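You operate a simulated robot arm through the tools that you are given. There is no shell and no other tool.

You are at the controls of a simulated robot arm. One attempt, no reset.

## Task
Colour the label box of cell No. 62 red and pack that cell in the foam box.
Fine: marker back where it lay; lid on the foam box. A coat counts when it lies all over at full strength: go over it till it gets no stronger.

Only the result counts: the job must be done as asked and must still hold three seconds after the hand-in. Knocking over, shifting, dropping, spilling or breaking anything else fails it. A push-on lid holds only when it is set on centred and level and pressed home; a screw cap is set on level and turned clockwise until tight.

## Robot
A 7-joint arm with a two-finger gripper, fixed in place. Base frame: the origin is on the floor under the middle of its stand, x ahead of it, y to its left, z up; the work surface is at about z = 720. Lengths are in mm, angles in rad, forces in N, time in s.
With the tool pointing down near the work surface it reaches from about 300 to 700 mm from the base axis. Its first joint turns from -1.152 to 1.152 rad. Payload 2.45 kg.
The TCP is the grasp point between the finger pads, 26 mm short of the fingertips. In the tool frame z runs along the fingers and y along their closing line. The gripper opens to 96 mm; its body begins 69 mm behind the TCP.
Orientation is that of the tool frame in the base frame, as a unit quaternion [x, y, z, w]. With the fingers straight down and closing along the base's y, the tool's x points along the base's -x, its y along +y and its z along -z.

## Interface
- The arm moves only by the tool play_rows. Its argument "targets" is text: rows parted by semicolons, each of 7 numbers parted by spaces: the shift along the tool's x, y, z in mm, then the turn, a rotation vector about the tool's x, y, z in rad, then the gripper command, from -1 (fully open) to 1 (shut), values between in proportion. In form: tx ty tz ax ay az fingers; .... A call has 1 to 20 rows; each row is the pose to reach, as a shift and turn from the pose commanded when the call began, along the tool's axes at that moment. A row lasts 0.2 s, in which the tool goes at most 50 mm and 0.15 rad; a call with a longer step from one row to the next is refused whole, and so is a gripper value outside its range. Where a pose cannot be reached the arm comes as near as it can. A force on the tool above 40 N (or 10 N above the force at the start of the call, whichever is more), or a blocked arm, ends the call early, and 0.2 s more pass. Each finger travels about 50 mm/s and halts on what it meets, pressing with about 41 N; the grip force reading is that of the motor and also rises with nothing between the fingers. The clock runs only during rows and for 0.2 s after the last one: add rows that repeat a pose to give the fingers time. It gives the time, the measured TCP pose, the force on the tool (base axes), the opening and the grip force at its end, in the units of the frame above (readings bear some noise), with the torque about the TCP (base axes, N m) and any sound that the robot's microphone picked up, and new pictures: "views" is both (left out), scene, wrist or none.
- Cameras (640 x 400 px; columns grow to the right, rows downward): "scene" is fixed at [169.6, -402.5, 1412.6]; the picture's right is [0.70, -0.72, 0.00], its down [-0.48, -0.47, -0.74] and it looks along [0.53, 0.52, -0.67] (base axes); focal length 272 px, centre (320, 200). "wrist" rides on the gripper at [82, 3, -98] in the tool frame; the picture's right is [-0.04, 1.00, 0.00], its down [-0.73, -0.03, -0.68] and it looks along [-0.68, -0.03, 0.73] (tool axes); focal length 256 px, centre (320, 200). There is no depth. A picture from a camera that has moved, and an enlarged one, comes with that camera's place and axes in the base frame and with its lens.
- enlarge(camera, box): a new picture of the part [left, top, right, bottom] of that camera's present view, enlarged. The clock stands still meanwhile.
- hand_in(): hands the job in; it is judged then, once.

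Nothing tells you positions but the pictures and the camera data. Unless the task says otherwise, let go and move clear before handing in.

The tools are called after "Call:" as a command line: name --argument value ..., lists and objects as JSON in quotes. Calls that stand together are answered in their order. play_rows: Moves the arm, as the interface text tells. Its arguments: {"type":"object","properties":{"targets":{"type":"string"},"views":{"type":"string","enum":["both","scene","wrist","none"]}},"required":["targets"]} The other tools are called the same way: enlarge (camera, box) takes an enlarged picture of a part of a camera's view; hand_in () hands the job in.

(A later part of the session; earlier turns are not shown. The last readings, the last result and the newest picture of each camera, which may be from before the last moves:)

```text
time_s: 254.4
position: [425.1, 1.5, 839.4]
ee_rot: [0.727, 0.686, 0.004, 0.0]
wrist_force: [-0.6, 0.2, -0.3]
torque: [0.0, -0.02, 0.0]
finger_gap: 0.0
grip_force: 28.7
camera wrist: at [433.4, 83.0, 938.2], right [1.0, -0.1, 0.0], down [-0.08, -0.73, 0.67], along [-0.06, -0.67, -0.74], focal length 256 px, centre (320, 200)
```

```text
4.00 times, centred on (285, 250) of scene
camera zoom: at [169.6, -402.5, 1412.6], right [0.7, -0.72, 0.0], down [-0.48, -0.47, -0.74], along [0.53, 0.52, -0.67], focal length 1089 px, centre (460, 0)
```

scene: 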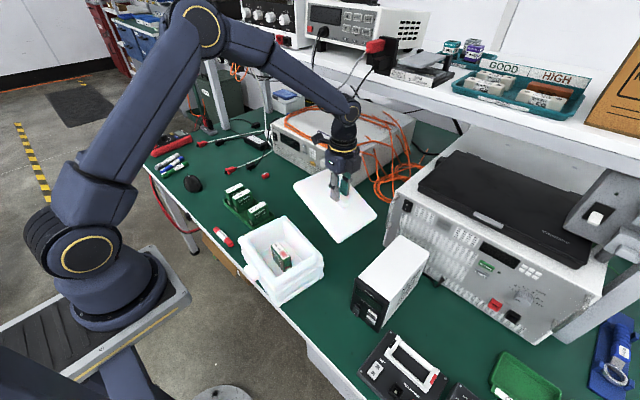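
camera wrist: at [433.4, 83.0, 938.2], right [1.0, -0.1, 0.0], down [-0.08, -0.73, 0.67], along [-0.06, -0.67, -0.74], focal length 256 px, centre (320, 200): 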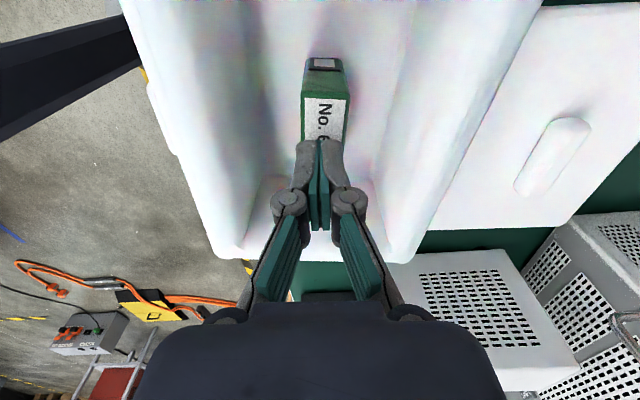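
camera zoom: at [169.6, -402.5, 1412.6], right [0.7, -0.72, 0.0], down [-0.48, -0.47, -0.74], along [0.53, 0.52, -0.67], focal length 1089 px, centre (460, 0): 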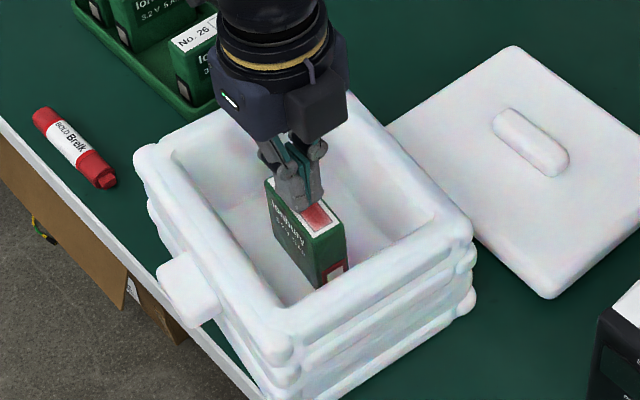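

Call:
play_rows --targets "0 0 3 0 0 0 1; 0 0 5 0 0 0 1; 0 0 5 0 0 0 1" --views "none"

Call:
play_rows --targets "0 0 2 0 0 0 1; 0 0 3 0 0 0 1; 0 0 3 0 0 0 1" --views "none"

```text
time_s: 255.2
position: [426.7, 1.5, 834.7]
ee_rot: [0.728, 0.685, 0.003, 0.0]
wrist_force: [-0.4, -0.5, -0.2]
torque: [0.0, -0.01, -0.01]
finger_gap: 0.1
grip_force: 28.3
```

```text
time_s: 256.0
position: [426.2, 2.6, 833.1]
ee_rot: [0.728, 0.686, 0.003, 0.0]
wrist_force: [-0.9, -0.7, 6.1]
torque: [-0.04, 0.01, -0.02]
finger_gap: 5.9
grip_force: 28.1
```

The cell's top is about 15 mm below the rim, which should clear a shallow plug. I'm returning to regrasp the lid.

Call:
play_rows --targets "0 0 -35 0 0 0 1; 0 0 -70 0 0 0 1; -12 45 -70 0 0 0 0.5; -24 90 -70 0 0 0 0; -36 135 -70 0 0 0 -0.2; -47 182.7 -70 0 0 0 -0.2; -47 182.7 -40 0 0 0 -0.2; -47 182.7 0 0 0 0 -0.2; -47 182.7 12 0 0 0 -0.2; -47 182.7 12 0 0 0 -0.2" --views "wrist"

Call:
enlarge --camera "wrist" --box '[280, 50, 360, 190]'

Call:
enlarge --camera "scene" --box '[230, 200, 340, 300]'

```text
time_s: 258.2
position: [605.7, -53.8, 821.5]
ee_rot: [0.728, 0.686, 0.003, 0.001]
wrist_force: [0.7, 0.0, 0.0]
torque: [-0.03, -0.01, -0.01]
finger_gap: 57.5
grip_force: 0.1
camera wrist: at [613.4, 26.2, 919.6], right [1.0, -0.1, 0.0], down [-0.08, -0.73, 0.67], along [-0.06, -0.67, -0.74], focal length 256 px, centre (320, 200)
```

wrist: 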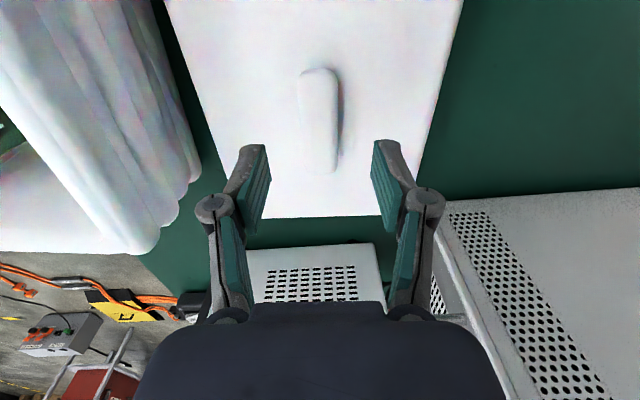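

```text
2.86 times, centred on (320, 120) of wrist
camera zoom: at [613.4, 26.2, 919.6], right [1.0, -0.1, 0.0], down [-0.08, -0.73, 0.67], along [-0.06, -0.67, -0.74], focal length 731 px, centre (320, 429)
```

zoom: 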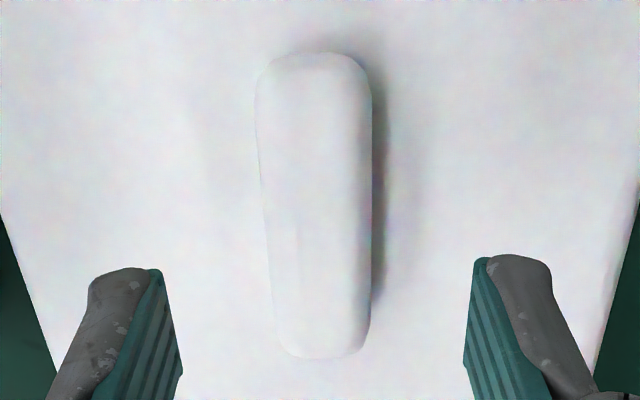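

```text
4.00 times, centred on (285, 250) of scene
camera zoom: at [169.6, -402.5, 1412.6], right [0.7, -0.72, 0.0], down [-0.48, -0.47, -0.74], along [0.53, 0.52, -0.67], focal length 1089 px, centre (460, 0)
```

zoom: 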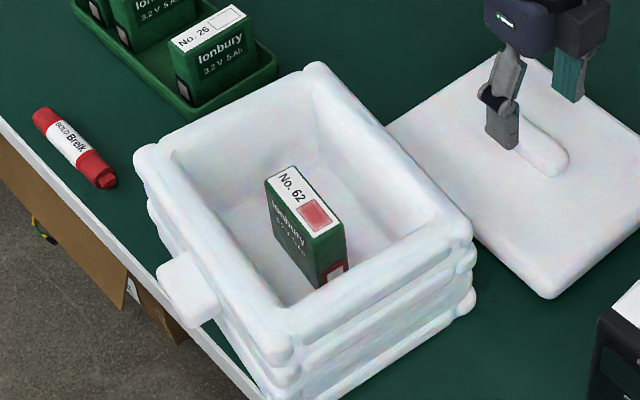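

Call:
play_rows --targets "0 -0.8 15 0 0 0 -0.2; 0 -0.8 30 0 0 0 -0.2; 0 -0.8 39.4 0 0 0 -0.2; 0 -0.8 39.4 0 0 0 0.2; 0 -0.8 39.4 0 0 0 0.5; 0 -0.8 39.4 0 0 0 1; 0 -0.8 39.4 0 0 0 1; 0 -0.8 39.4 0 0 0 1" --views "wrist"

```text
time_s: 260.0
position: [606.7, -54.3, 783.1]
ee_rot: [0.728, 0.686, 0.003, -0.001]
wrist_force: [0.3, 0.0, 1.1]
torque: [0.03, -0.02, -0.02]
finger_gap: 22.8
grip_force: 40.8
camera wrist: at [612.6, 26.4, 880.2], right [1.0, -0.1, 0.0], down [-0.08, -0.73, 0.68], along [-0.06, -0.67, -0.74], focal length 256 px, centre (320, 200)
```

wrist: 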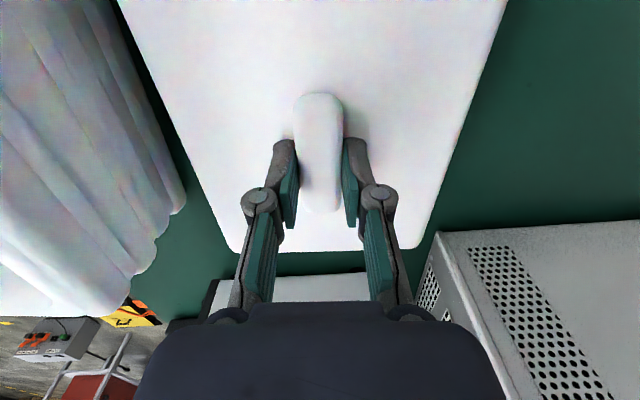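

Call:
play_rows --targets "0 0 -5 0 0 0 1; 0 0 -20 0 0 0 1; 0 0 -45 0 0 0 1; 0 0 -75 0 0 0 1; 0 0 -75 0 0 0 1" --views "none"

Call:
enlarge --camera "scene" --box '[280, 130, 430, 280]'

```text
time_s: 261.2
position: [607.0, -54.5, 859.1]
ee_rot: [0.728, 0.686, 0.003, -0.001]
wrist_force: [-0.4, 0.0, 0.4]
torque: [0.04, -0.03, -0.02]
finger_gap: 23.0
grip_force: 41.4
```

```text
2.67 times, centred on (355, 205) of scene
camera zoom: at [169.6, -402.5, 1412.6], right [0.7, -0.72, 0.0], down [-0.48, -0.47, -0.74], along [0.53, 0.52, -0.67], focal length 726 px, centre (227, 187)
```

zoom: 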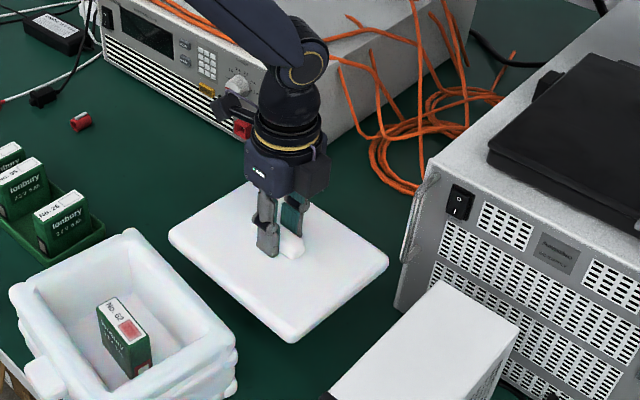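

The lid is level and clear. I'm lifting higher and carrying it over the box, rotating to match the box's yaw.

Call:
play_rows --targets "0 0 -33 0 0 0 1; 4 -10 -66 0 0 0 1; 13 -45 -66 0 0 0.02 1; 22 -80 -66 0 0 0.04 1; 31 -115 -66 0 0 0.06 1; 40 -150 -66 0 0 0.08 1; 49 -184.7 -66 0 0 0.093 1; 49 -184.7 -66 0 0 0.093 1; 49 -184.7 -66 0 0 0.093 1" --views "both"

Call:
enlarge --camera "scene" --box '[220, 170, 350, 310]'

```text
time_s: 263.2
position: [425.3, 5.3, 921.9]
ee_rot: [0.758, 0.652, 0.004, -0.001]
wrist_force: [0.0, -0.1, -0.5]
torque: [0.03, 0.05, 0.02]
finger_gap: 22.8
grip_force: 41.1
camera wrist: at [440.3, 84.3, 1020.6], right [0.98, -0.19, 0.0], down [-0.14, -0.72, 0.67], along [-0.13, -0.66, -0.74], focal length 256 px, centre (320, 200)
```

scene: 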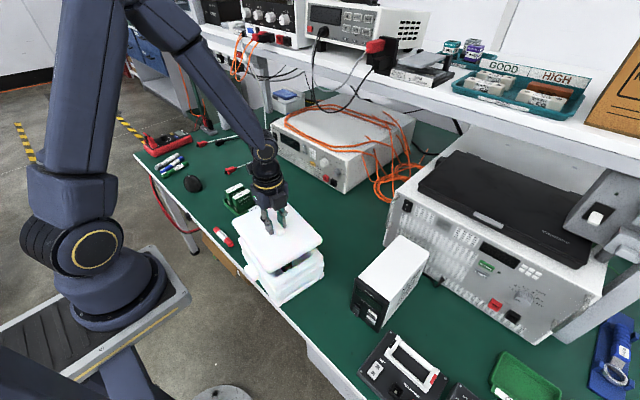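
wrist: 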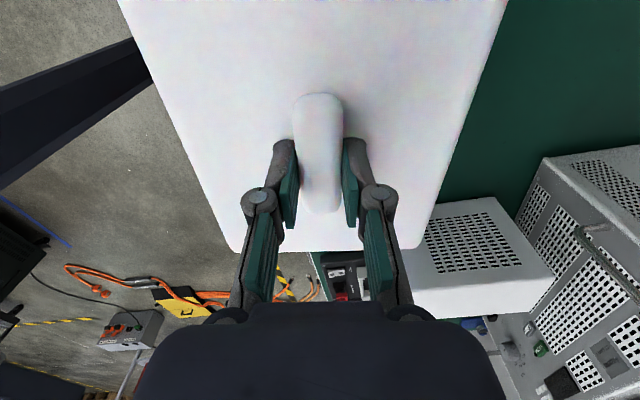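

```text
2.86 times, centred on (285, 240) of scene
camera zoom: at [169.6, -402.5, 1412.6], right [0.7, -0.72, 0.0], down [-0.48, -0.47, -0.74], along [0.53, 0.52, -0.67], focal length 778 px, centre (420, 86)
```

zoom: 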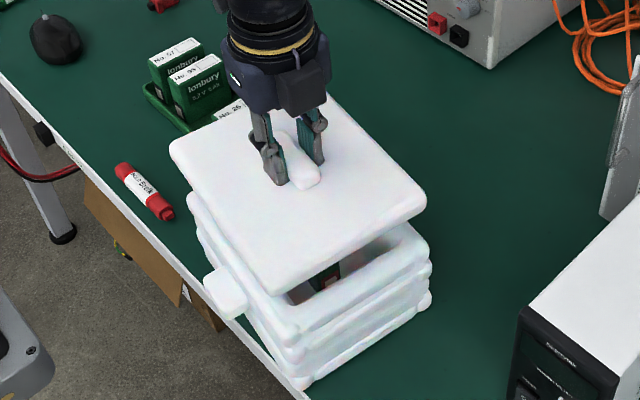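

Call:
play_rows --targets "0 0 15 0 0 0 1; 0 0 28 0 0 0 1; 0 0 28 0 0 0 1" --views "none"

Call:
enlarge --camera "scene" --box '[230, 190, 330, 310]'

Call:
enlarge --camera "scene" --box '[255, 250, 305, 300]'

Call:
enlarge --camera "scene" --box '[290, 220, 330, 280]'

Call:
enlarge --camera "scene" --box '[230, 200, 270, 260]'

```text
time_s: 264.0
position: [424.3, 5.6, 895.1]
ee_rot: [0.759, 0.651, 0.004, -0.001]
wrist_force: [0.0, -0.5, -0.6]
torque: [0.0, -0.02, 0.0]
finger_gap: 22.8
grip_force: 41.5
```

```text
3.33 times, centred on (280, 250) of scene
camera zoom: at [169.6, -402.5, 1412.6], right [0.7, -0.72, 0.0], down [-0.48, -0.47, -0.74], along [0.53, 0.52, -0.67], focal length 907 px, centre (453, 33)
```

zoom: 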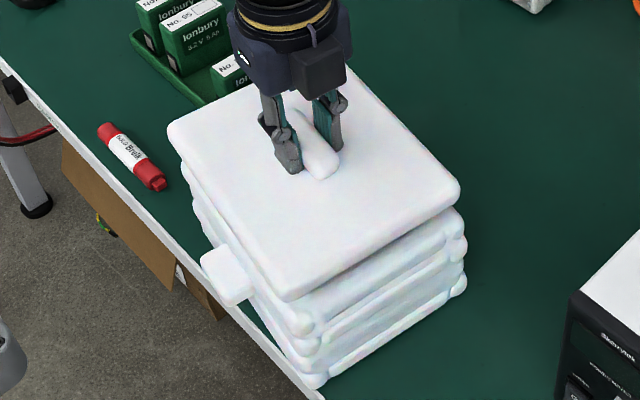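

```text
8.00 times, centred on (280, 275) of scene
camera zoom: at [169.6, -402.5, 1412.6], right [0.7, -0.72, 0.0], down [-0.48, -0.47, -0.74], along [0.53, 0.52, -0.67], focal length 2177 px, centre (640, -400)
```

zoom: 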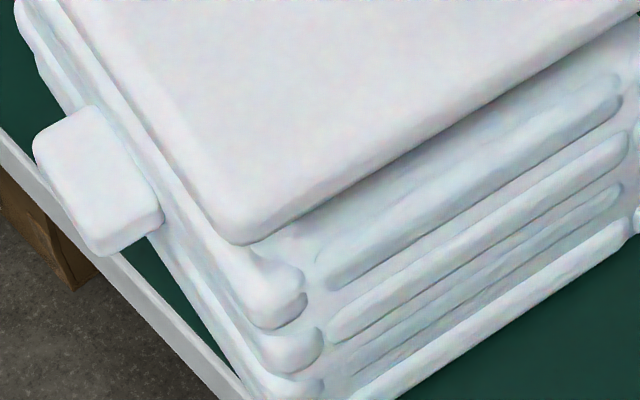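

```text
6.67 times, centred on (310, 250) of scene
camera zoom: at [169.6, -402.5, 1412.6], right [0.7, -0.72, 0.0], down [-0.48, -0.47, -0.74], along [0.53, 0.52, -0.67], focal length 1814 px, centre (387, -133)
```

zoom: 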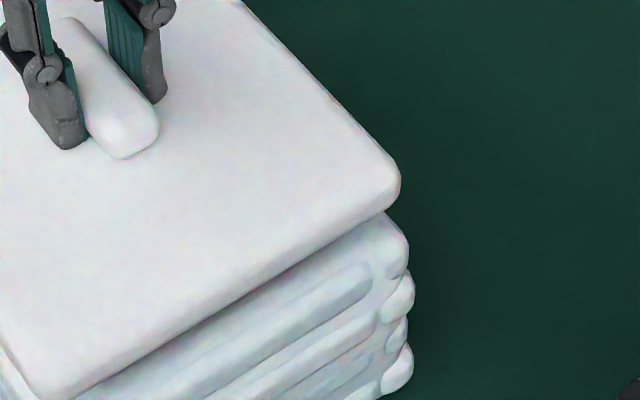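

```text
6.67 times, centred on (250, 230) of scene
camera zoom: at [169.6, -402.5, 1412.6], right [0.7, -0.72, 0.0], down [-0.48, -0.47, -0.74], along [0.53, 0.52, -0.67], focal length 1814 px, centre (787, 0)
```

zoom: 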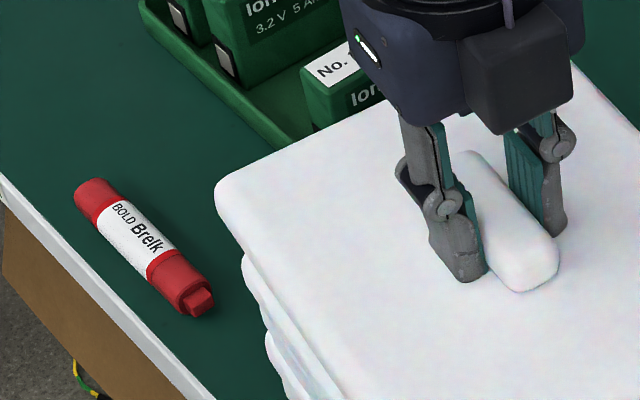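

Comparing lid and rim corners, the lid should move about 2 mm in +x and 2 mm in -y. I'll correct that and lower gently, watching the force.

Call:
play_rows --targets "-1.77 2.29 0 0 0 0 1; -1.77 2.29 5 0 0 0 1; -1.77 2.29 9 0 0 0 1; -1.77 2.29 9 0 0 0 1" --views "none"

Call:
enlarge --camera "scene" --box '[230, 190, 330, 310]'

```text
time_s: 265.0
position: [425.9, 2.4, 885.7]
ee_rot: [0.759, 0.651, 0.003, 0.0]
wrist_force: [0.0, -0.5, -0.6]
torque: [0.01, 0.0, 0.01]
finger_gap: 23.0
grip_force: 40.7
```

```text
3.33 times, centred on (280, 250) of scene
camera zoom: at [169.6, -402.5, 1412.6], right [0.7, -0.72, 0.0], down [-0.48, -0.47, -0.74], along [0.53, 0.52, -0.67], focal length 907 px, centre (453, 33)
```

zoom: 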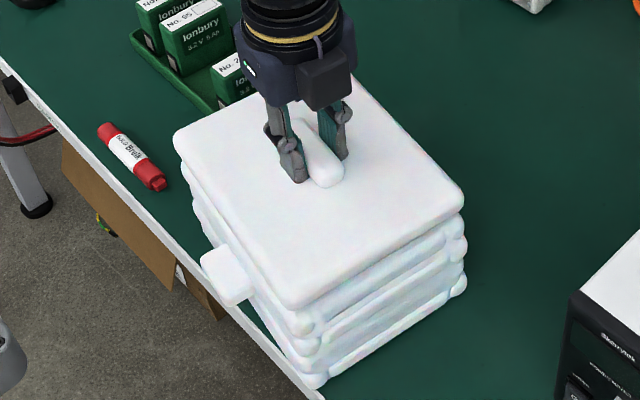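

Call:
play_rows --targets "0 0 2 0 0 0 1; 0 0 4 0 0 0 1; 0 0 4 0 0 0 1" --views "none"

Call:
play_rows --targets "0 0 1.5 0 0 0 1; 0 0 3 0 0 0 1; 0 0 3 0 0 0 1" --views "none"

```text
time_s: 265.8
position: [425.3, 2.2, 880.6]
ee_rot: [0.759, 0.651, 0.003, 0.0]
wrist_force: [-0.1, 0.3, -1.3]
torque: [0.03, 0.0, 0.03]
finger_gap: 22.9
grip_force: 40.7
```

```text
time_s: 266.6
position: [425.6, 2.1, 878.8]
ee_rot: [0.758, 0.652, 0.003, -0.001]
wrist_force: [0.7, 1.3, -0.8]
torque: [0.05, 0.02, 0.02]
finger_gap: 22.7
grip_force: 41.1
```

Call:
play_rows --targets "0 0 1 0 0 0 1; 0 0 2 0 0 0 1; 0 0 2 0 0 0 1" --views "none"

Call:
play_rows --targets "0 0 1 0 0 0 1; 0 0 2 0 0 0 1; 0 0 2 0 0 0 1" --views "none"

Call:
enlarge --camera "scene" --box '[255, 230, 330, 300]'

```text
time_s: 267.4
position: [426.6, 3.2, 876.9]
ee_rot: [0.759, 0.652, 0.003, -0.001]
wrist_force: [0.0, 0.3, 0.4]
torque: [-0.02, -0.02, 0.02]
finger_gap: 22.9
grip_force: 41.5
```

```text
time_s: 268.2
position: [426.0, 1.2, 875.4]
ee_rot: [0.758, 0.653, 0.003, 0.0]
wrist_force: [-0.3, 0.4, 0.9]
torque: [-0.1, 0.14, -0.02]
finger_gap: 22.7
grip_force: 40.8
```

```text
5.71 times, centred on (292, 265) of scene
camera zoom: at [169.5, -402.5, 1412.6], right [0.7, -0.72, 0.0], down [-0.48, -0.47, -0.74], along [0.53, 0.52, -0.67], focal length 1555 px, centre (477, -171)
```

zoom: 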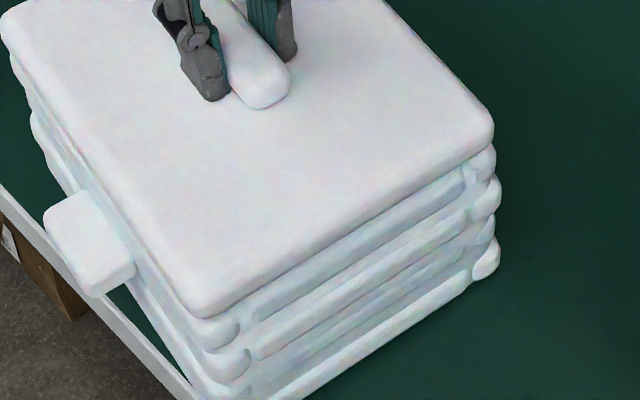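

Call:
play_rows --targets "0 0 1 0 0 0 1; 0 0 2 0 0 0 1; 0 0 2 0 0 0 1" --views "none"

Call:
play_rows --targets "0 0 1 0 0 0 1; 0 0 1.5 0 0 0 1; 0 0 1.5 0 0 0 1" --views "none"

Call:
enlarge --camera "scene" --box '[255, 230, 330, 300]'

```text
time_s: 268.8
position: [425.9, 2.1, 874.5]
ee_rot: [0.759, 0.651, 0.003, -0.001]
wrist_force: [-3.7, -0.6, 13.6]
torque: [-0.14, 0.18, 0.03]
finger_gap: 22.7
grip_force: 40.4
stopped in row 2: the force on the tool passed its limit at 44 N (the readings are from after the stop); the commanded pose is now the measured one
```

```text
time_s: 269.3
position: [426.8, 2.9, 874.1]
ee_rot: [0.759, 0.651, 0.005, -0.002]
wrist_force: [-2.7, 0.3, 13.2]
torque: [-0.24, 0.23, 0.02]
finger_gap: 22.6
grip_force: 41.5
stopped in row 2: the force on the tool passed its limit at 43 N (the readings are from after the stop); the commanded pose is now the measured one
```

```text
5.71 times, centred on (292, 265) of scene
camera zoom: at [169.3, -402.5, 1412.7], right [0.7, -0.72, 0.0], down [-0.48, -0.47, -0.74], along [0.53, 0.52, -0.67], focal length 1555 px, centre (477, -171)
```

zoom: 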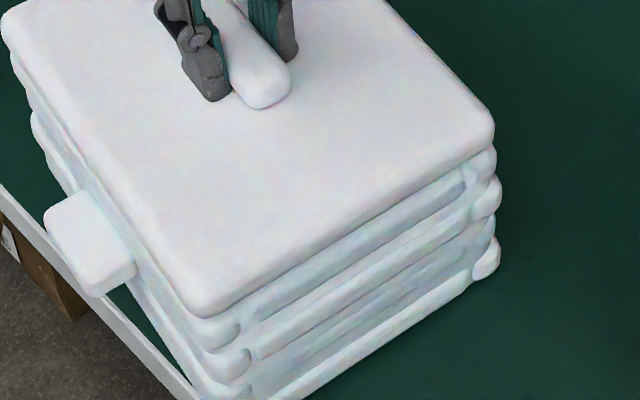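

Resistance is about 43 N at TCP z≈874, about where the flange should meet the rim. I'm checking the seam all around.

Call:
enlarge --camera "scene" --box '[300, 235, 324, 265]'

Call:
enlarge --camera "scene" --box '[258, 265, 298, 290]'

Call:
enlarge --camera "scene" --box '[228, 222, 258, 247]'

```text
13.33 times, centred on (312, 250) of scene
camera zoom: at [169.3, -402.5, 1412.7], right [0.7, -0.72, 0.0], down [-0.48, -0.47, -0.74], along [0.53, 0.52, -0.67], focal length 3629 px, centre (427, -467)
```

zoom: 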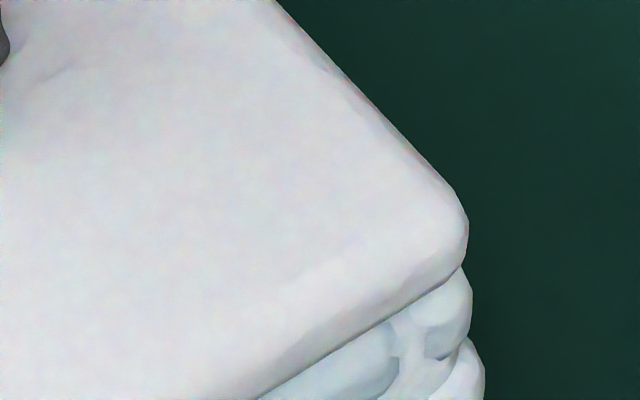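

```text
16.00 times, centred on (278, 278) of scene
camera zoom: at [169.3, -402.5, 1412.7], right [0.7, -0.72, 0.0], down [-0.48, -0.47, -0.74], along [0.53, 0.52, -0.67], focal length 4354 px, centre (992, -1040)
```

zoom: 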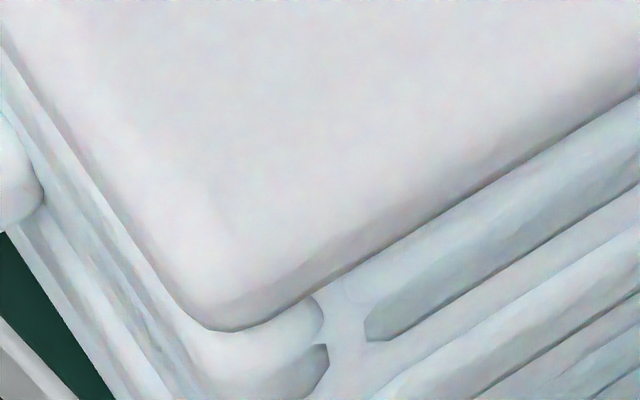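

```text
16.00 times, centred on (243, 234) of scene
camera zoom: at [169.3, -402.5, 1412.7], right [0.7, -0.72, 0.0], down [-0.48, -0.47, -0.74], along [0.53, 0.52, -0.67], focal length 4354 px, centre (1552, -352)
```

zoom: 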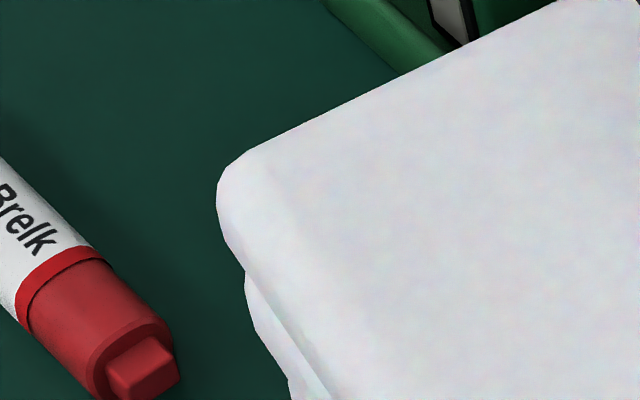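

The seam looks closed and the lid centred. I'm releasing the knob, then I'll press down on top with closed fingers to make sure it's home.

Call:
play_rows --targets "0 0 0 0 0 0 0.5; 0 0 0 0 0 0 0.2; 0 0 0 0 0 0 -0.1; 0 0 -10 0 0 0 -0.1; 0 0 -35 0 0 0 -0.1; 0 0 -45 0 0 0 0.5; 0 0 -45 0 0 0 1; 0 0 -45 0 0 0 1; 0 0 -45 0 0 0 1" --views "both"

Call:
enlarge --camera "scene" --box '[225, 190, 335, 310]'

```text
time_s: 271.3
position: [425.6, 3.1, 917.5]
ee_rot: [0.759, 0.651, 0.006, 0.0]
wrist_force: [0.3, 0.7, 0.1]
torque: [0.02, -0.03, 0.01]
finger_gap: 0.1
grip_force: 28.6
camera wrist: at [440.5, 81.8, 1016.8], right [0.98, -0.19, 0.01], down [-0.15, -0.73, 0.67], along [-0.12, -0.66, -0.74], focal length 256 px, centre (320, 200)
```

scene: 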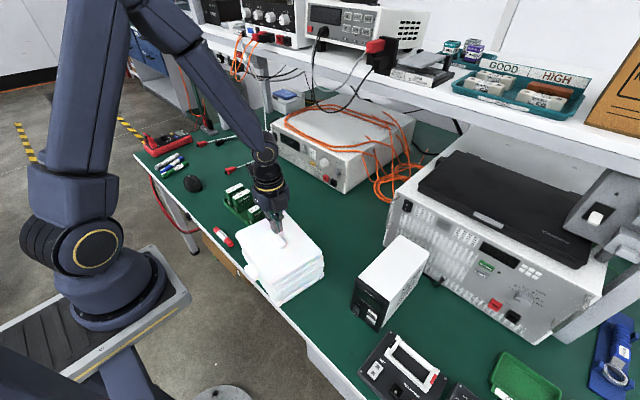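
wrist: 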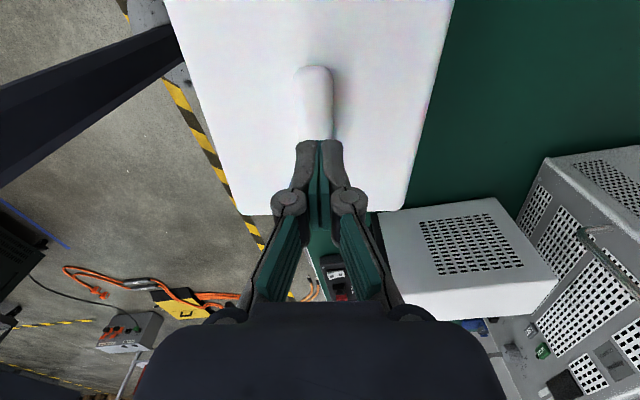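

```text
3.33 times, centred on (280, 250) of scene
camera zoom: at [169.6, -402.5, 1412.6], right [0.7, -0.72, 0.0], down [-0.48, -0.47, -0.74], along [0.53, 0.52, -0.67], focal length 907 px, centre (453, 33)
```

zoom: 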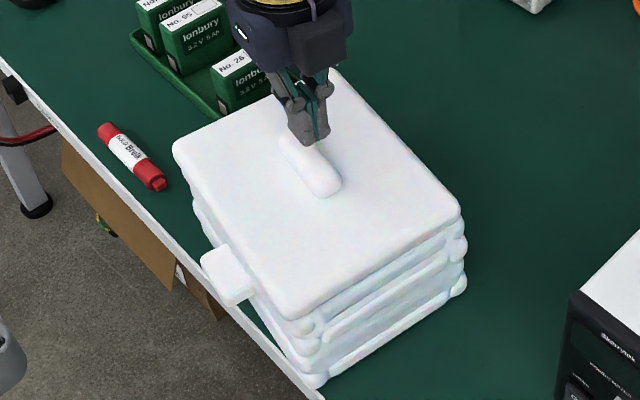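

Call:
play_rows --targets "0 0 15 0 0 0 1; 0 0 28 0 0 0 1; 0 0 30 0 0 0 1; 0 0 30 0 0 0 1" --views "none"

Call:
play_rows --targets "0 0 1.5 0 0 0 1; 0 0 3 0 0 0 1; 0 0 3 0 0 0 1" --views "none"

```text
time_s: 272.0
position: [425.7, 3.1, 893.0]
ee_rot: [0.76, 0.65, 0.006, -0.001]
wrist_force: [-6.3, -1.2, 18.5]
torque: [-0.14, 0.16, -0.05]
finger_gap: 5.8
grip_force: 28.6
stopped in row 3: the force on the tool passed its limit at 51 N (the readings are from after the stop); the commanded pose is now the measured one
```

```text
time_s: 272.4
position: [426.0, 2.8, 892.1]
ee_rot: [0.76, 0.65, 0.008, -0.001]
wrist_force: [-5.2, -0.6, 18.2]
torque: [-0.15, 0.2, -0.04]
finger_gap: 6.1
grip_force: 28.4
stopped in row 1: the force on the tool passed its limit at 46 N (the readings are from after the stop); the commanded pose is now the measured one
```

Call:
play_rows --targets "0 0 -20 0 0 0 1; 20 0 -45 0 0 0 1; 60 10 -60 0 0 0 1; 100 20 -60 0 0 0 1; 130 30 -60 0 0 0 1; 130 30 -60 0 0 0 1" --views "wrist"

Call:
enlarge --camera "wrist" --box '[120, 40, 460, 260]'

Call:
enlarge --camera "scene" --box '[225, 190, 335, 310]'

```text
time_s: 273.8
position: [476.4, 125.0, 953.4]
ee_rot: [0.76, 0.65, 0.008, -0.002]
wrist_force: [0.1, 0.2, 0.0]
torque: [0.03, -0.05, 0.01]
finger_gap: 0.0
grip_force: 27.9
camera wrist: at [490.7, 205.3, 1052.5], right [0.98, -0.19, 0.01], down [-0.15, -0.73, 0.67], along [-0.12, -0.66, -0.74], focal length 256 px, centre (320, 200)
```

wrist: 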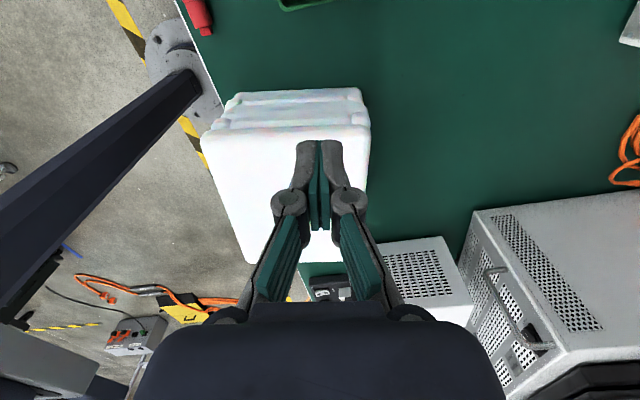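

```text
1.82 times, centred on (290, 150) of wrist
camera zoom: at [490.7, 205.3, 1052.5], right [0.98, -0.19, 0.01], down [-0.15, -0.73, 0.67], along [-0.12, -0.66, -0.74], focal length 465 px, centre (374, 291)
```

zoom: 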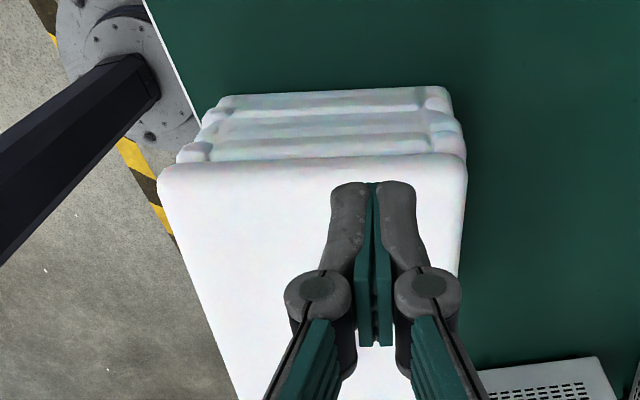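

```text
3.33 times, centred on (280, 250) of scene
camera zoom: at [169.6, -402.5, 1412.6], right [0.7, -0.72, 0.0], down [-0.48, -0.47, -0.74], along [0.53, 0.52, -0.67], focal length 907 px, centre (453, 33)
```

zoom: 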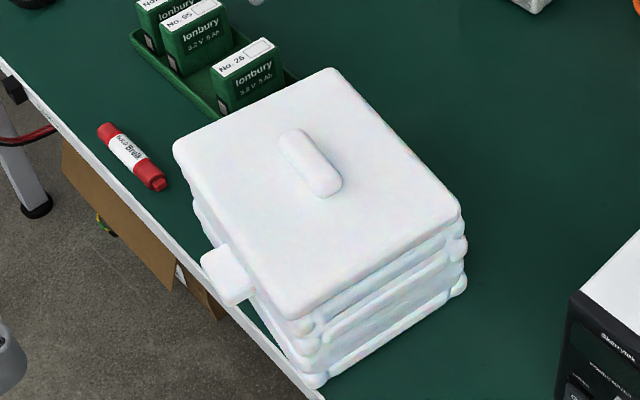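

Call:
enlarge --camera "wrist" --box '[195, 80, 285, 150]'

Call:
enlarge --camera "wrist" --box '[300, 80, 390, 150]'

Call:
enlarge --camera "scene" --box '[255, 250, 325, 300]'

```text
5.71 times, centred on (240, 115) of wrist
camera zoom: at [490.7, 205.3, 1052.5], right [0.98, -0.19, 0.01], down [-0.15, -0.73, 0.67], along [-0.12, -0.66, -0.74], focal length 1463 px, centre (777, 686)
```

zoom: 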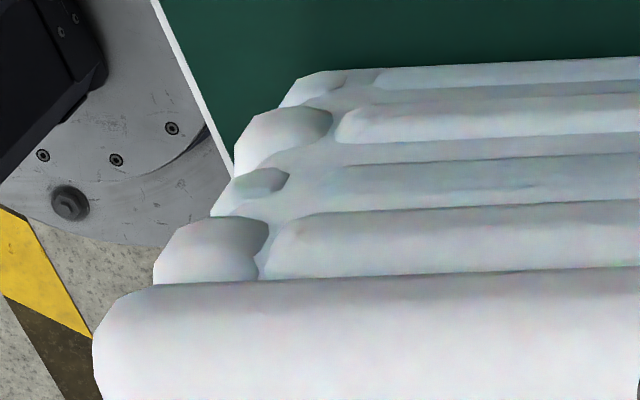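

```text
5.71 times, centred on (345, 115) of wrist
camera zoom: at [490.7, 205.3, 1052.5], right [0.98, -0.19, 0.01], down [-0.15, -0.73, 0.67], along [-0.12, -0.66, -0.74], focal length 1463 px, centre (177, 686)
```

zoom: 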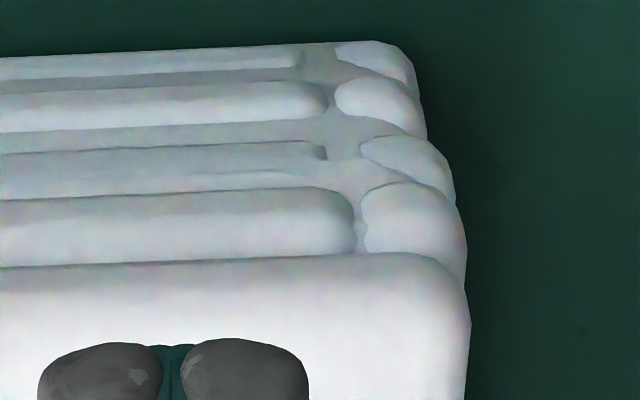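

```text
8.00 times, centred on (290, 275) of scene
camera zoom: at [169.6, -402.5, 1412.6], right [0.7, -0.72, 0.0], down [-0.48, -0.47, -0.74], along [0.53, 0.52, -0.67], focal length 2177 px, centre (560, -400)
```

zoom: 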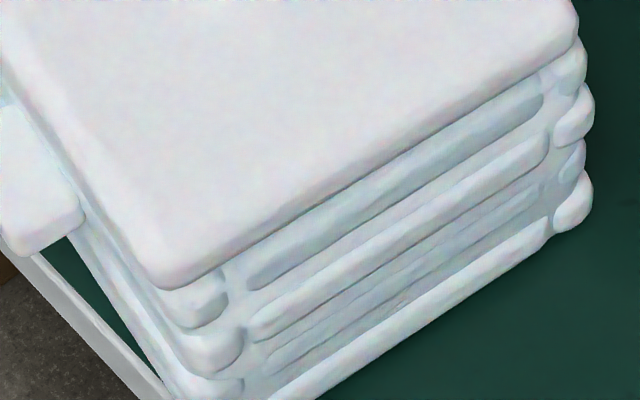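

The lid sits flush all round. Now the tray: I'll compare its position with the first picture.

Call:
enlarge --camera "scene" --box '[190, 170, 290, 250]'

Call:
enlarge --camera "scene" --box '[220, 180, 284, 220]'

Call:
enlarge --camera "scene" --box '[140, 120, 300, 220]'

```text
5.00 times, centred on (240, 210) of scene
camera zoom: at [169.6, -402.5, 1412.6], right [0.7, -0.72, 0.0], down [-0.48, -0.47, -0.74], along [0.53, 0.52, -0.67], focal length 1361 px, centre (720, 150)
```

zoom: 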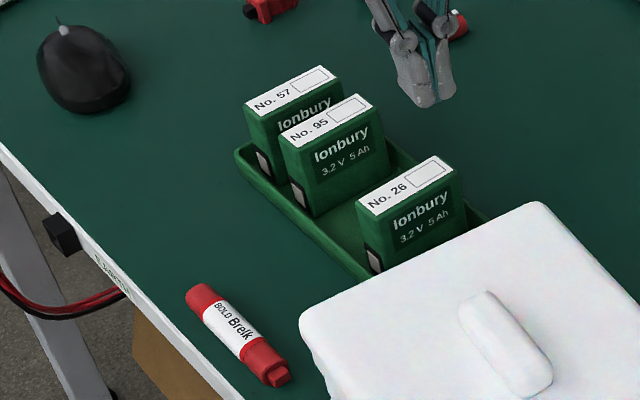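

```text
10.00 times, centred on (252, 200) of scene
camera zoom: at [169.6, -402.5, 1412.6], right [0.7, -0.72, 0.0], down [-0.48, -0.47, -0.74], along [0.53, 0.52, -0.67], focal length 2722 px, centre (1000, 200)
```

zoom: 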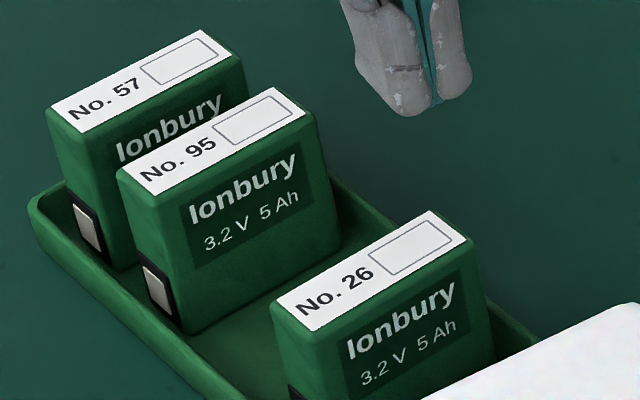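

```text
4.00 times, centred on (220, 170) of scene
camera zoom: at [169.6, -402.5, 1412.6], right [0.7, -0.72, 0.0], down [-0.48, -0.47, -0.74], along [0.53, 0.52, -0.67], focal length 1089 px, centre (720, 320)
```

zoom: 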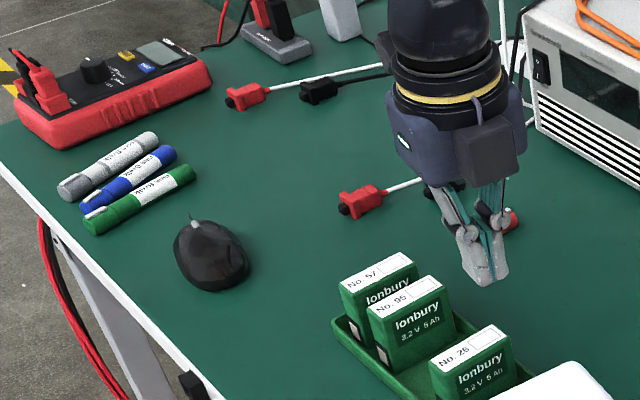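

The tray sits about 3.5 mm too far in -x. I'll nudge it back with closed fingertips, low on its front wall near its balance point (y≈285). First I'm moving in front of it.

Call:
play_rows --targets "20 -20 0 0 0 -0.03 1; 50 -45 0 0 0 -0.06 1; 85 -70 0 0 0 -0.1 1; 120 -77.7 20 0 0 -0.15 1; 148.1 -77.7 52 0 0 -0.15 1; 148.1 -77.7 95 0 0 -0.15 1; 148.1 -77.7 95 0 0 -0.15 1" --views "both"

Call:
enlarge --camera "scene" --box '[180, 150, 290, 250]'

```text
time_s: 275.4
position: [423.5, 286.4, 858.4]
ee_rot: [0.709, 0.705, 0.008, -0.001]
wrist_force: [0.3, -0.2, -0.4]
torque: [0.0, -0.03, 0.04]
finger_gap: 0.0
grip_force: 28.8
camera wrist: at [426.6, 366.2, 956.7], right [1.0, -0.04, 0.01], down [-0.04, -0.74, 0.67], along [-0.02, -0.67, -0.74], focal length 256 px, centre (320, 200)
```

scene: 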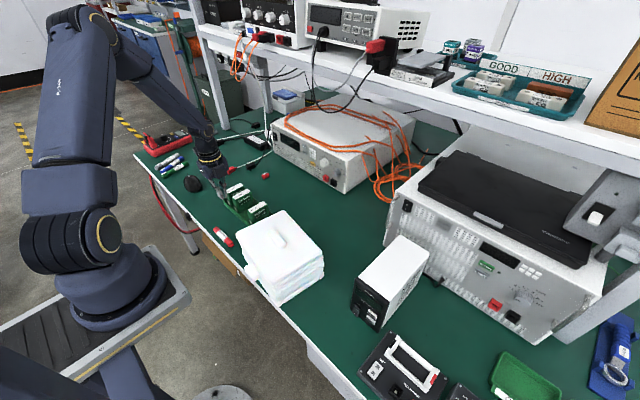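
wrist: 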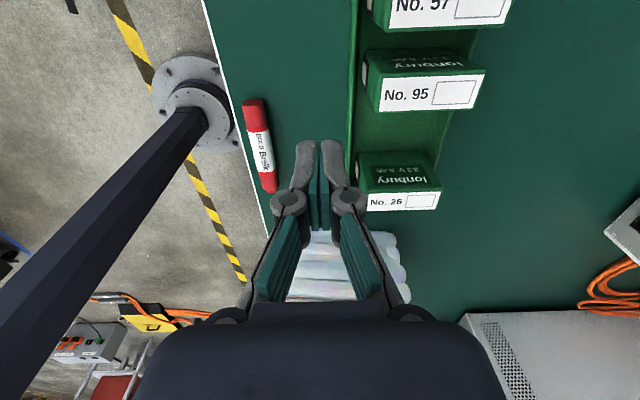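

```text
4.00 times, centred on (235, 200) of scene
camera zoom: at [169.6, -402.5, 1412.6], right [0.7, -0.72, 0.0], down [-0.48, -0.47, -0.74], along [0.53, 0.52, -0.67], focal length 1089 px, centre (660, 200)
```

zoom: 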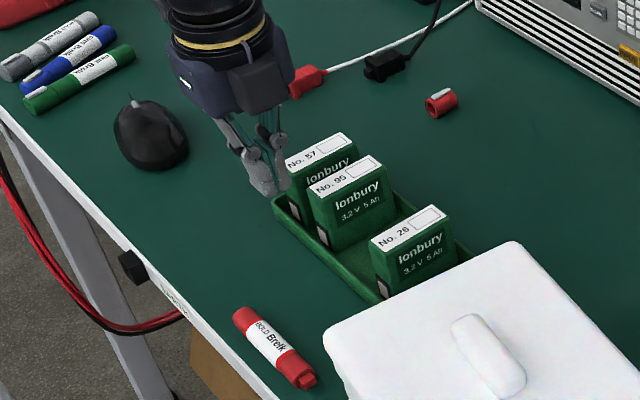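

Call:
play_rows --targets "0 0 35 0 0 0 1; 0 0 70 0 0 0 1; 0 0 90 0 0 0 1; 0 0 101 0 0 0 1; 0 0 101 0 0 0 1" --views "wrist"

Call:
enlarge --camera "scene" --box '[210, 170, 274, 210]'

```text
time_s: 276.6
position: [421.9, 286.6, 758.4]
ee_rot: [0.708, 0.706, 0.007, 0.0]
wrist_force: [-0.6, -0.7, 0.9]
torque: [-0.02, 0.04, 0.0]
finger_gap: 0.0
grip_force: 28.9
camera wrist: at [425.0, 366.8, 857.0], right [1.0, -0.04, 0.01], down [-0.04, -0.74, 0.67], along [-0.02, -0.67, -0.74], focal length 256 px, centre (320, 200)
```

wrist: 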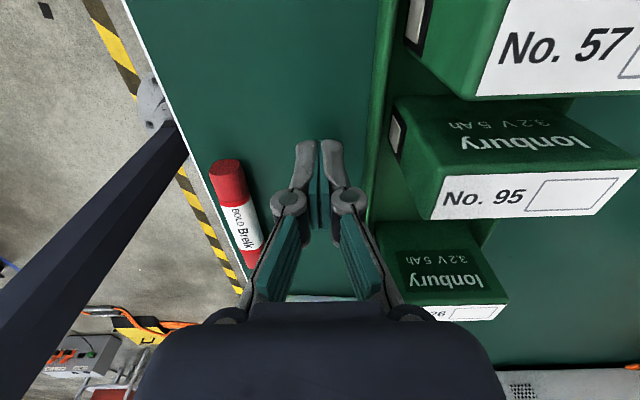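

```text
10.00 times, centred on (242, 190) of scene
camera zoom: at [169.6, -402.5, 1412.6], right [0.7, -0.72, 0.0], down [-0.48, -0.47, -0.74], along [0.53, 0.52, -0.67], focal length 2722 px, centre (1100, 300)
```

zoom: 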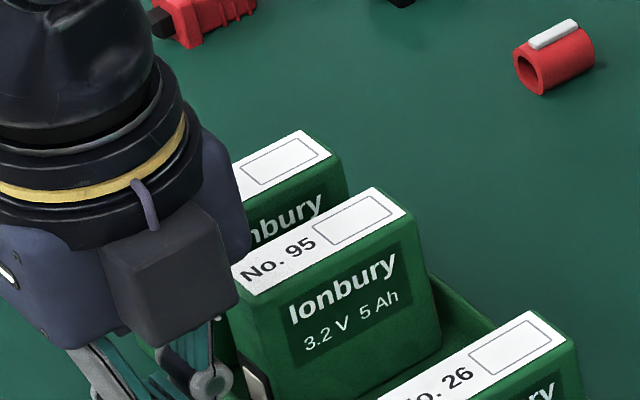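

Call:
play_rows --targets "0 2 3 0 0 0 1; 0 5 4 0 0 0 1; 0 8 4 0 0 0 1; 0 8 4 0 0 0 1" --views "wrist"

Call:
enlarge --camera "wrist" --box '[270, 100, 420, 220]'

```text
time_s: 277.6
position: [431.9, 287.0, 754.6]
ee_rot: [0.708, 0.706, 0.008, -0.001]
wrist_force: [-0.9, 0.3, 0.1]
torque: [0.0, 0.0, 0.0]
finger_gap: 0.0
grip_force: 28.5
camera wrist: at [434.6, 366.9, 853.1], right [1.0, -0.04, 0.01], down [-0.04, -0.74, 0.67], along [-0.02, -0.67, -0.74], focal length 256 px, centre (320, 200)
```

wrist: 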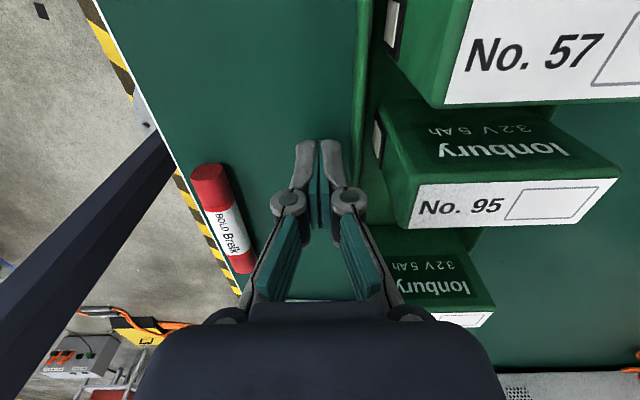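

```text
3.33 times, centred on (345, 160) of wrist
camera zoom: at [434.6, 366.9, 853.1], right [1.0, -0.04, 0.01], down [-0.04, -0.74, 0.67], along [-0.02, -0.67, -0.74], focal length 853 px, centre (237, 333)
```

zoom: 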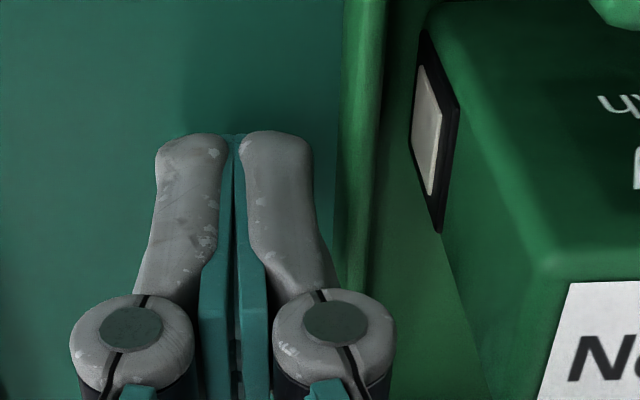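

Call:
play_rows --targets "0 2 0 0 0 0 1; 0 4 0 0 0 0 1; 0 4 0 0 0 0 1" --views "none"

Call:
play_rows --targets "0 1 0 0 0 0 1; 0 1 0 0 0 0 1" --views "none"

Call:
enlarge --camera "scene" --box '[220, 180, 284, 220]'

```text
time_s: 278.4
position: [436.7, 285.8, 755.3]
ee_rot: [0.708, 0.706, 0.007, 0.0]
wrist_force: [-0.9, 0.1, 1.3]
torque: [0.0, -0.01, 0.01]
finger_gap: 0.2
grip_force: 28.4
```

```text
time_s: 279.0
position: [436.5, 286.4, 752.9]
ee_rot: [0.709, 0.705, 0.007, 0.0]
wrist_force: [0.2, 0.2, -0.4]
torque: [0.0, -0.02, -0.01]
finger_gap: 0.1
grip_force: 28.9
```

```text
10.00 times, centred on (252, 200) of scene
camera zoom: at [169.6, -402.5, 1412.6], right [0.7, -0.72, 0.0], down [-0.48, -0.47, -0.74], along [0.53, 0.52, -0.67], focal length 2722 px, centre (1000, 200)
```

zoom: 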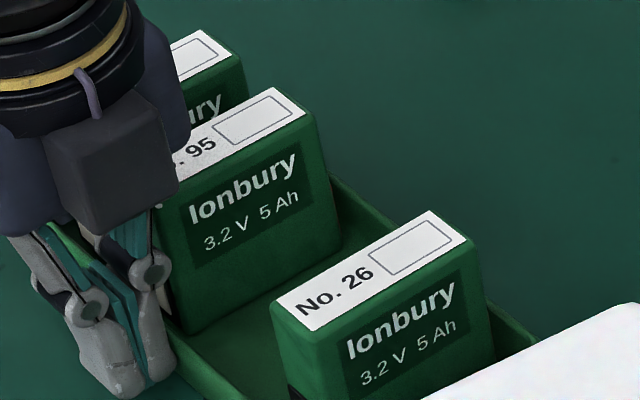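

Call:
play_rows --targets "0 1 0 0 0 0 1; 0 1 0 0 0 0 1" --views "none"

Call:
play_rows --targets "0 1 0 0 0 0 1; 0 1 0 0 0 0 1" --views "none"

Call:
enlarge --camera "scene" --box '[220, 180, 284, 220]'

```text
time_s: 279.6
position: [438.1, 285.2, 754.3]
ee_rot: [0.708, 0.706, 0.007, 0.0]
wrist_force: [0.2, 0.4, -0.4]
torque: [0.02, 0.0, 0.01]
finger_gap: 0.0
grip_force: 29.1
```

```text
time_s: 280.2
position: [438.7, 285.5, 755.2]
ee_rot: [0.708, 0.706, 0.007, -0.001]
wrist_force: [-3.7, -0.1, 0.4]
torque: [-0.02, 0.05, -0.04]
finger_gap: 0.0
grip_force: 28.7
```

```text
10.00 times, centred on (252, 200) of scene
camera zoom: at [169.5, -402.5, 1412.6], right [0.7, -0.72, 0.0], down [-0.48, -0.47, -0.74], along [0.53, 0.52, -0.67], focal length 2722 px, centre (1000, 200)
```

zoom: 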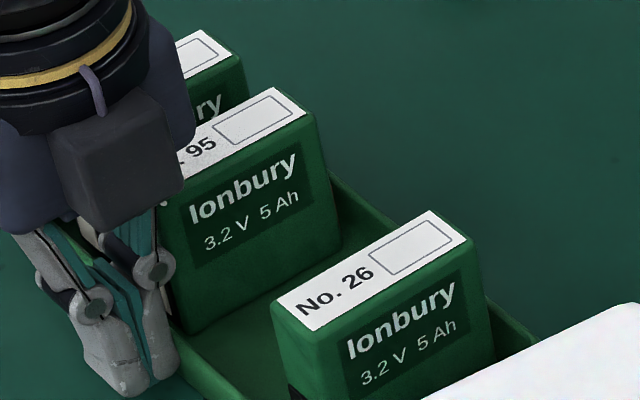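

Call:
play_rows --targets "0 1 0 0 0 0 1; 0 2 0 0 0 0 1; 0 2 0 0 0 0 1" --views "none"

Call:
enlarge --camera "scene" --box '[220, 180, 284, 220]'

```text
time_s: 281.0
position: [441.4, 287.3, 756.1]
ee_rot: [0.708, 0.706, 0.009, 0.0]
wrist_force: [-3.6, 0.9, 2.0]
torque: [0.01, 0.05, 0.02]
finger_gap: 0.0
grip_force: 28.5
```

```text
10.00 times, centred on (252, 200) of scene
camera zoom: at [169.5, -402.5, 1412.6], right [0.7, -0.72, 0.0], down [-0.48, -0.47, -0.74], along [0.53, 0.52, -0.67], focal length 2722 px, centre (1000, 200)
```

zoom: 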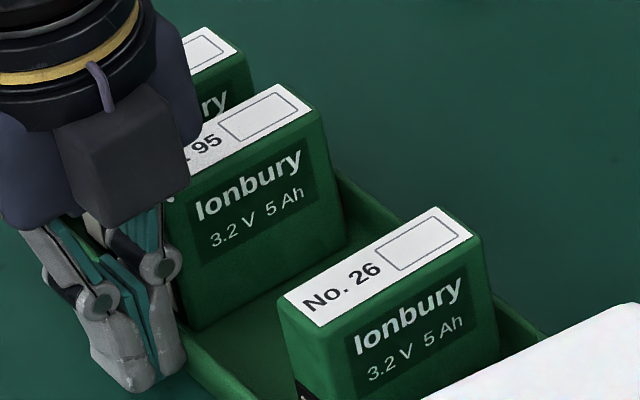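

Call:
play_rows --targets "0 1 0 0 0 0 1; 0 1 0 0 0 0 1" --views "none"

Call:
enlarge --camera "scene" --box '[220, 170, 284, 210]'

Call:
enlarge --camera "scene" --box '[249, 191, 261, 199]'

```text
time_s: 281.6
position: [441.9, 287.7, 755.8]
ee_rot: [0.709, 0.705, 0.007, 0.0]
wrist_force: [-3.4, 0.9, 1.4]
torque: [-0.04, 0.06, -0.01]
finger_gap: 0.0
grip_force: 28.0
```

```text
10.00 times, centred on (252, 190) of scene
camera zoom: at [169.5, -402.5, 1412.6], right [0.7, -0.72, 0.0], down [-0.48, -0.47, -0.74], along [0.53, 0.52, -0.67], focal length 2722 px, centre (1000, 300)
```

zoom: 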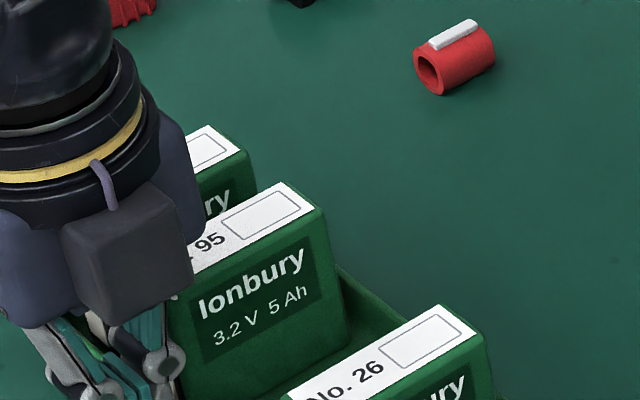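

```text
16.00 times, centred on (255, 195) of scene
camera zoom: at [169.5, -402.5, 1412.6], right [0.7, -0.72, 0.0], down [-0.48, -0.47, -0.74], along [0.53, 0.52, -0.67], focal length 4354 px, centre (1360, 280)
```

zoom: 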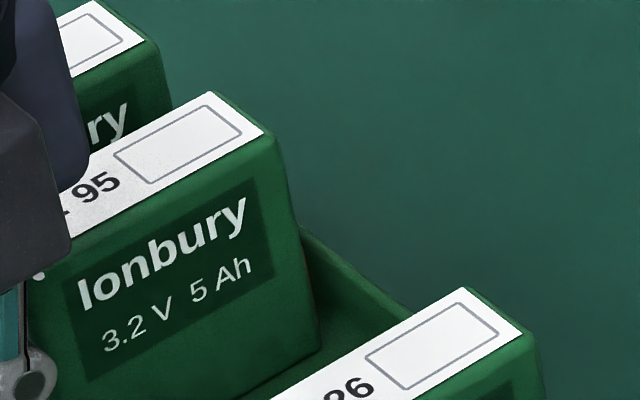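

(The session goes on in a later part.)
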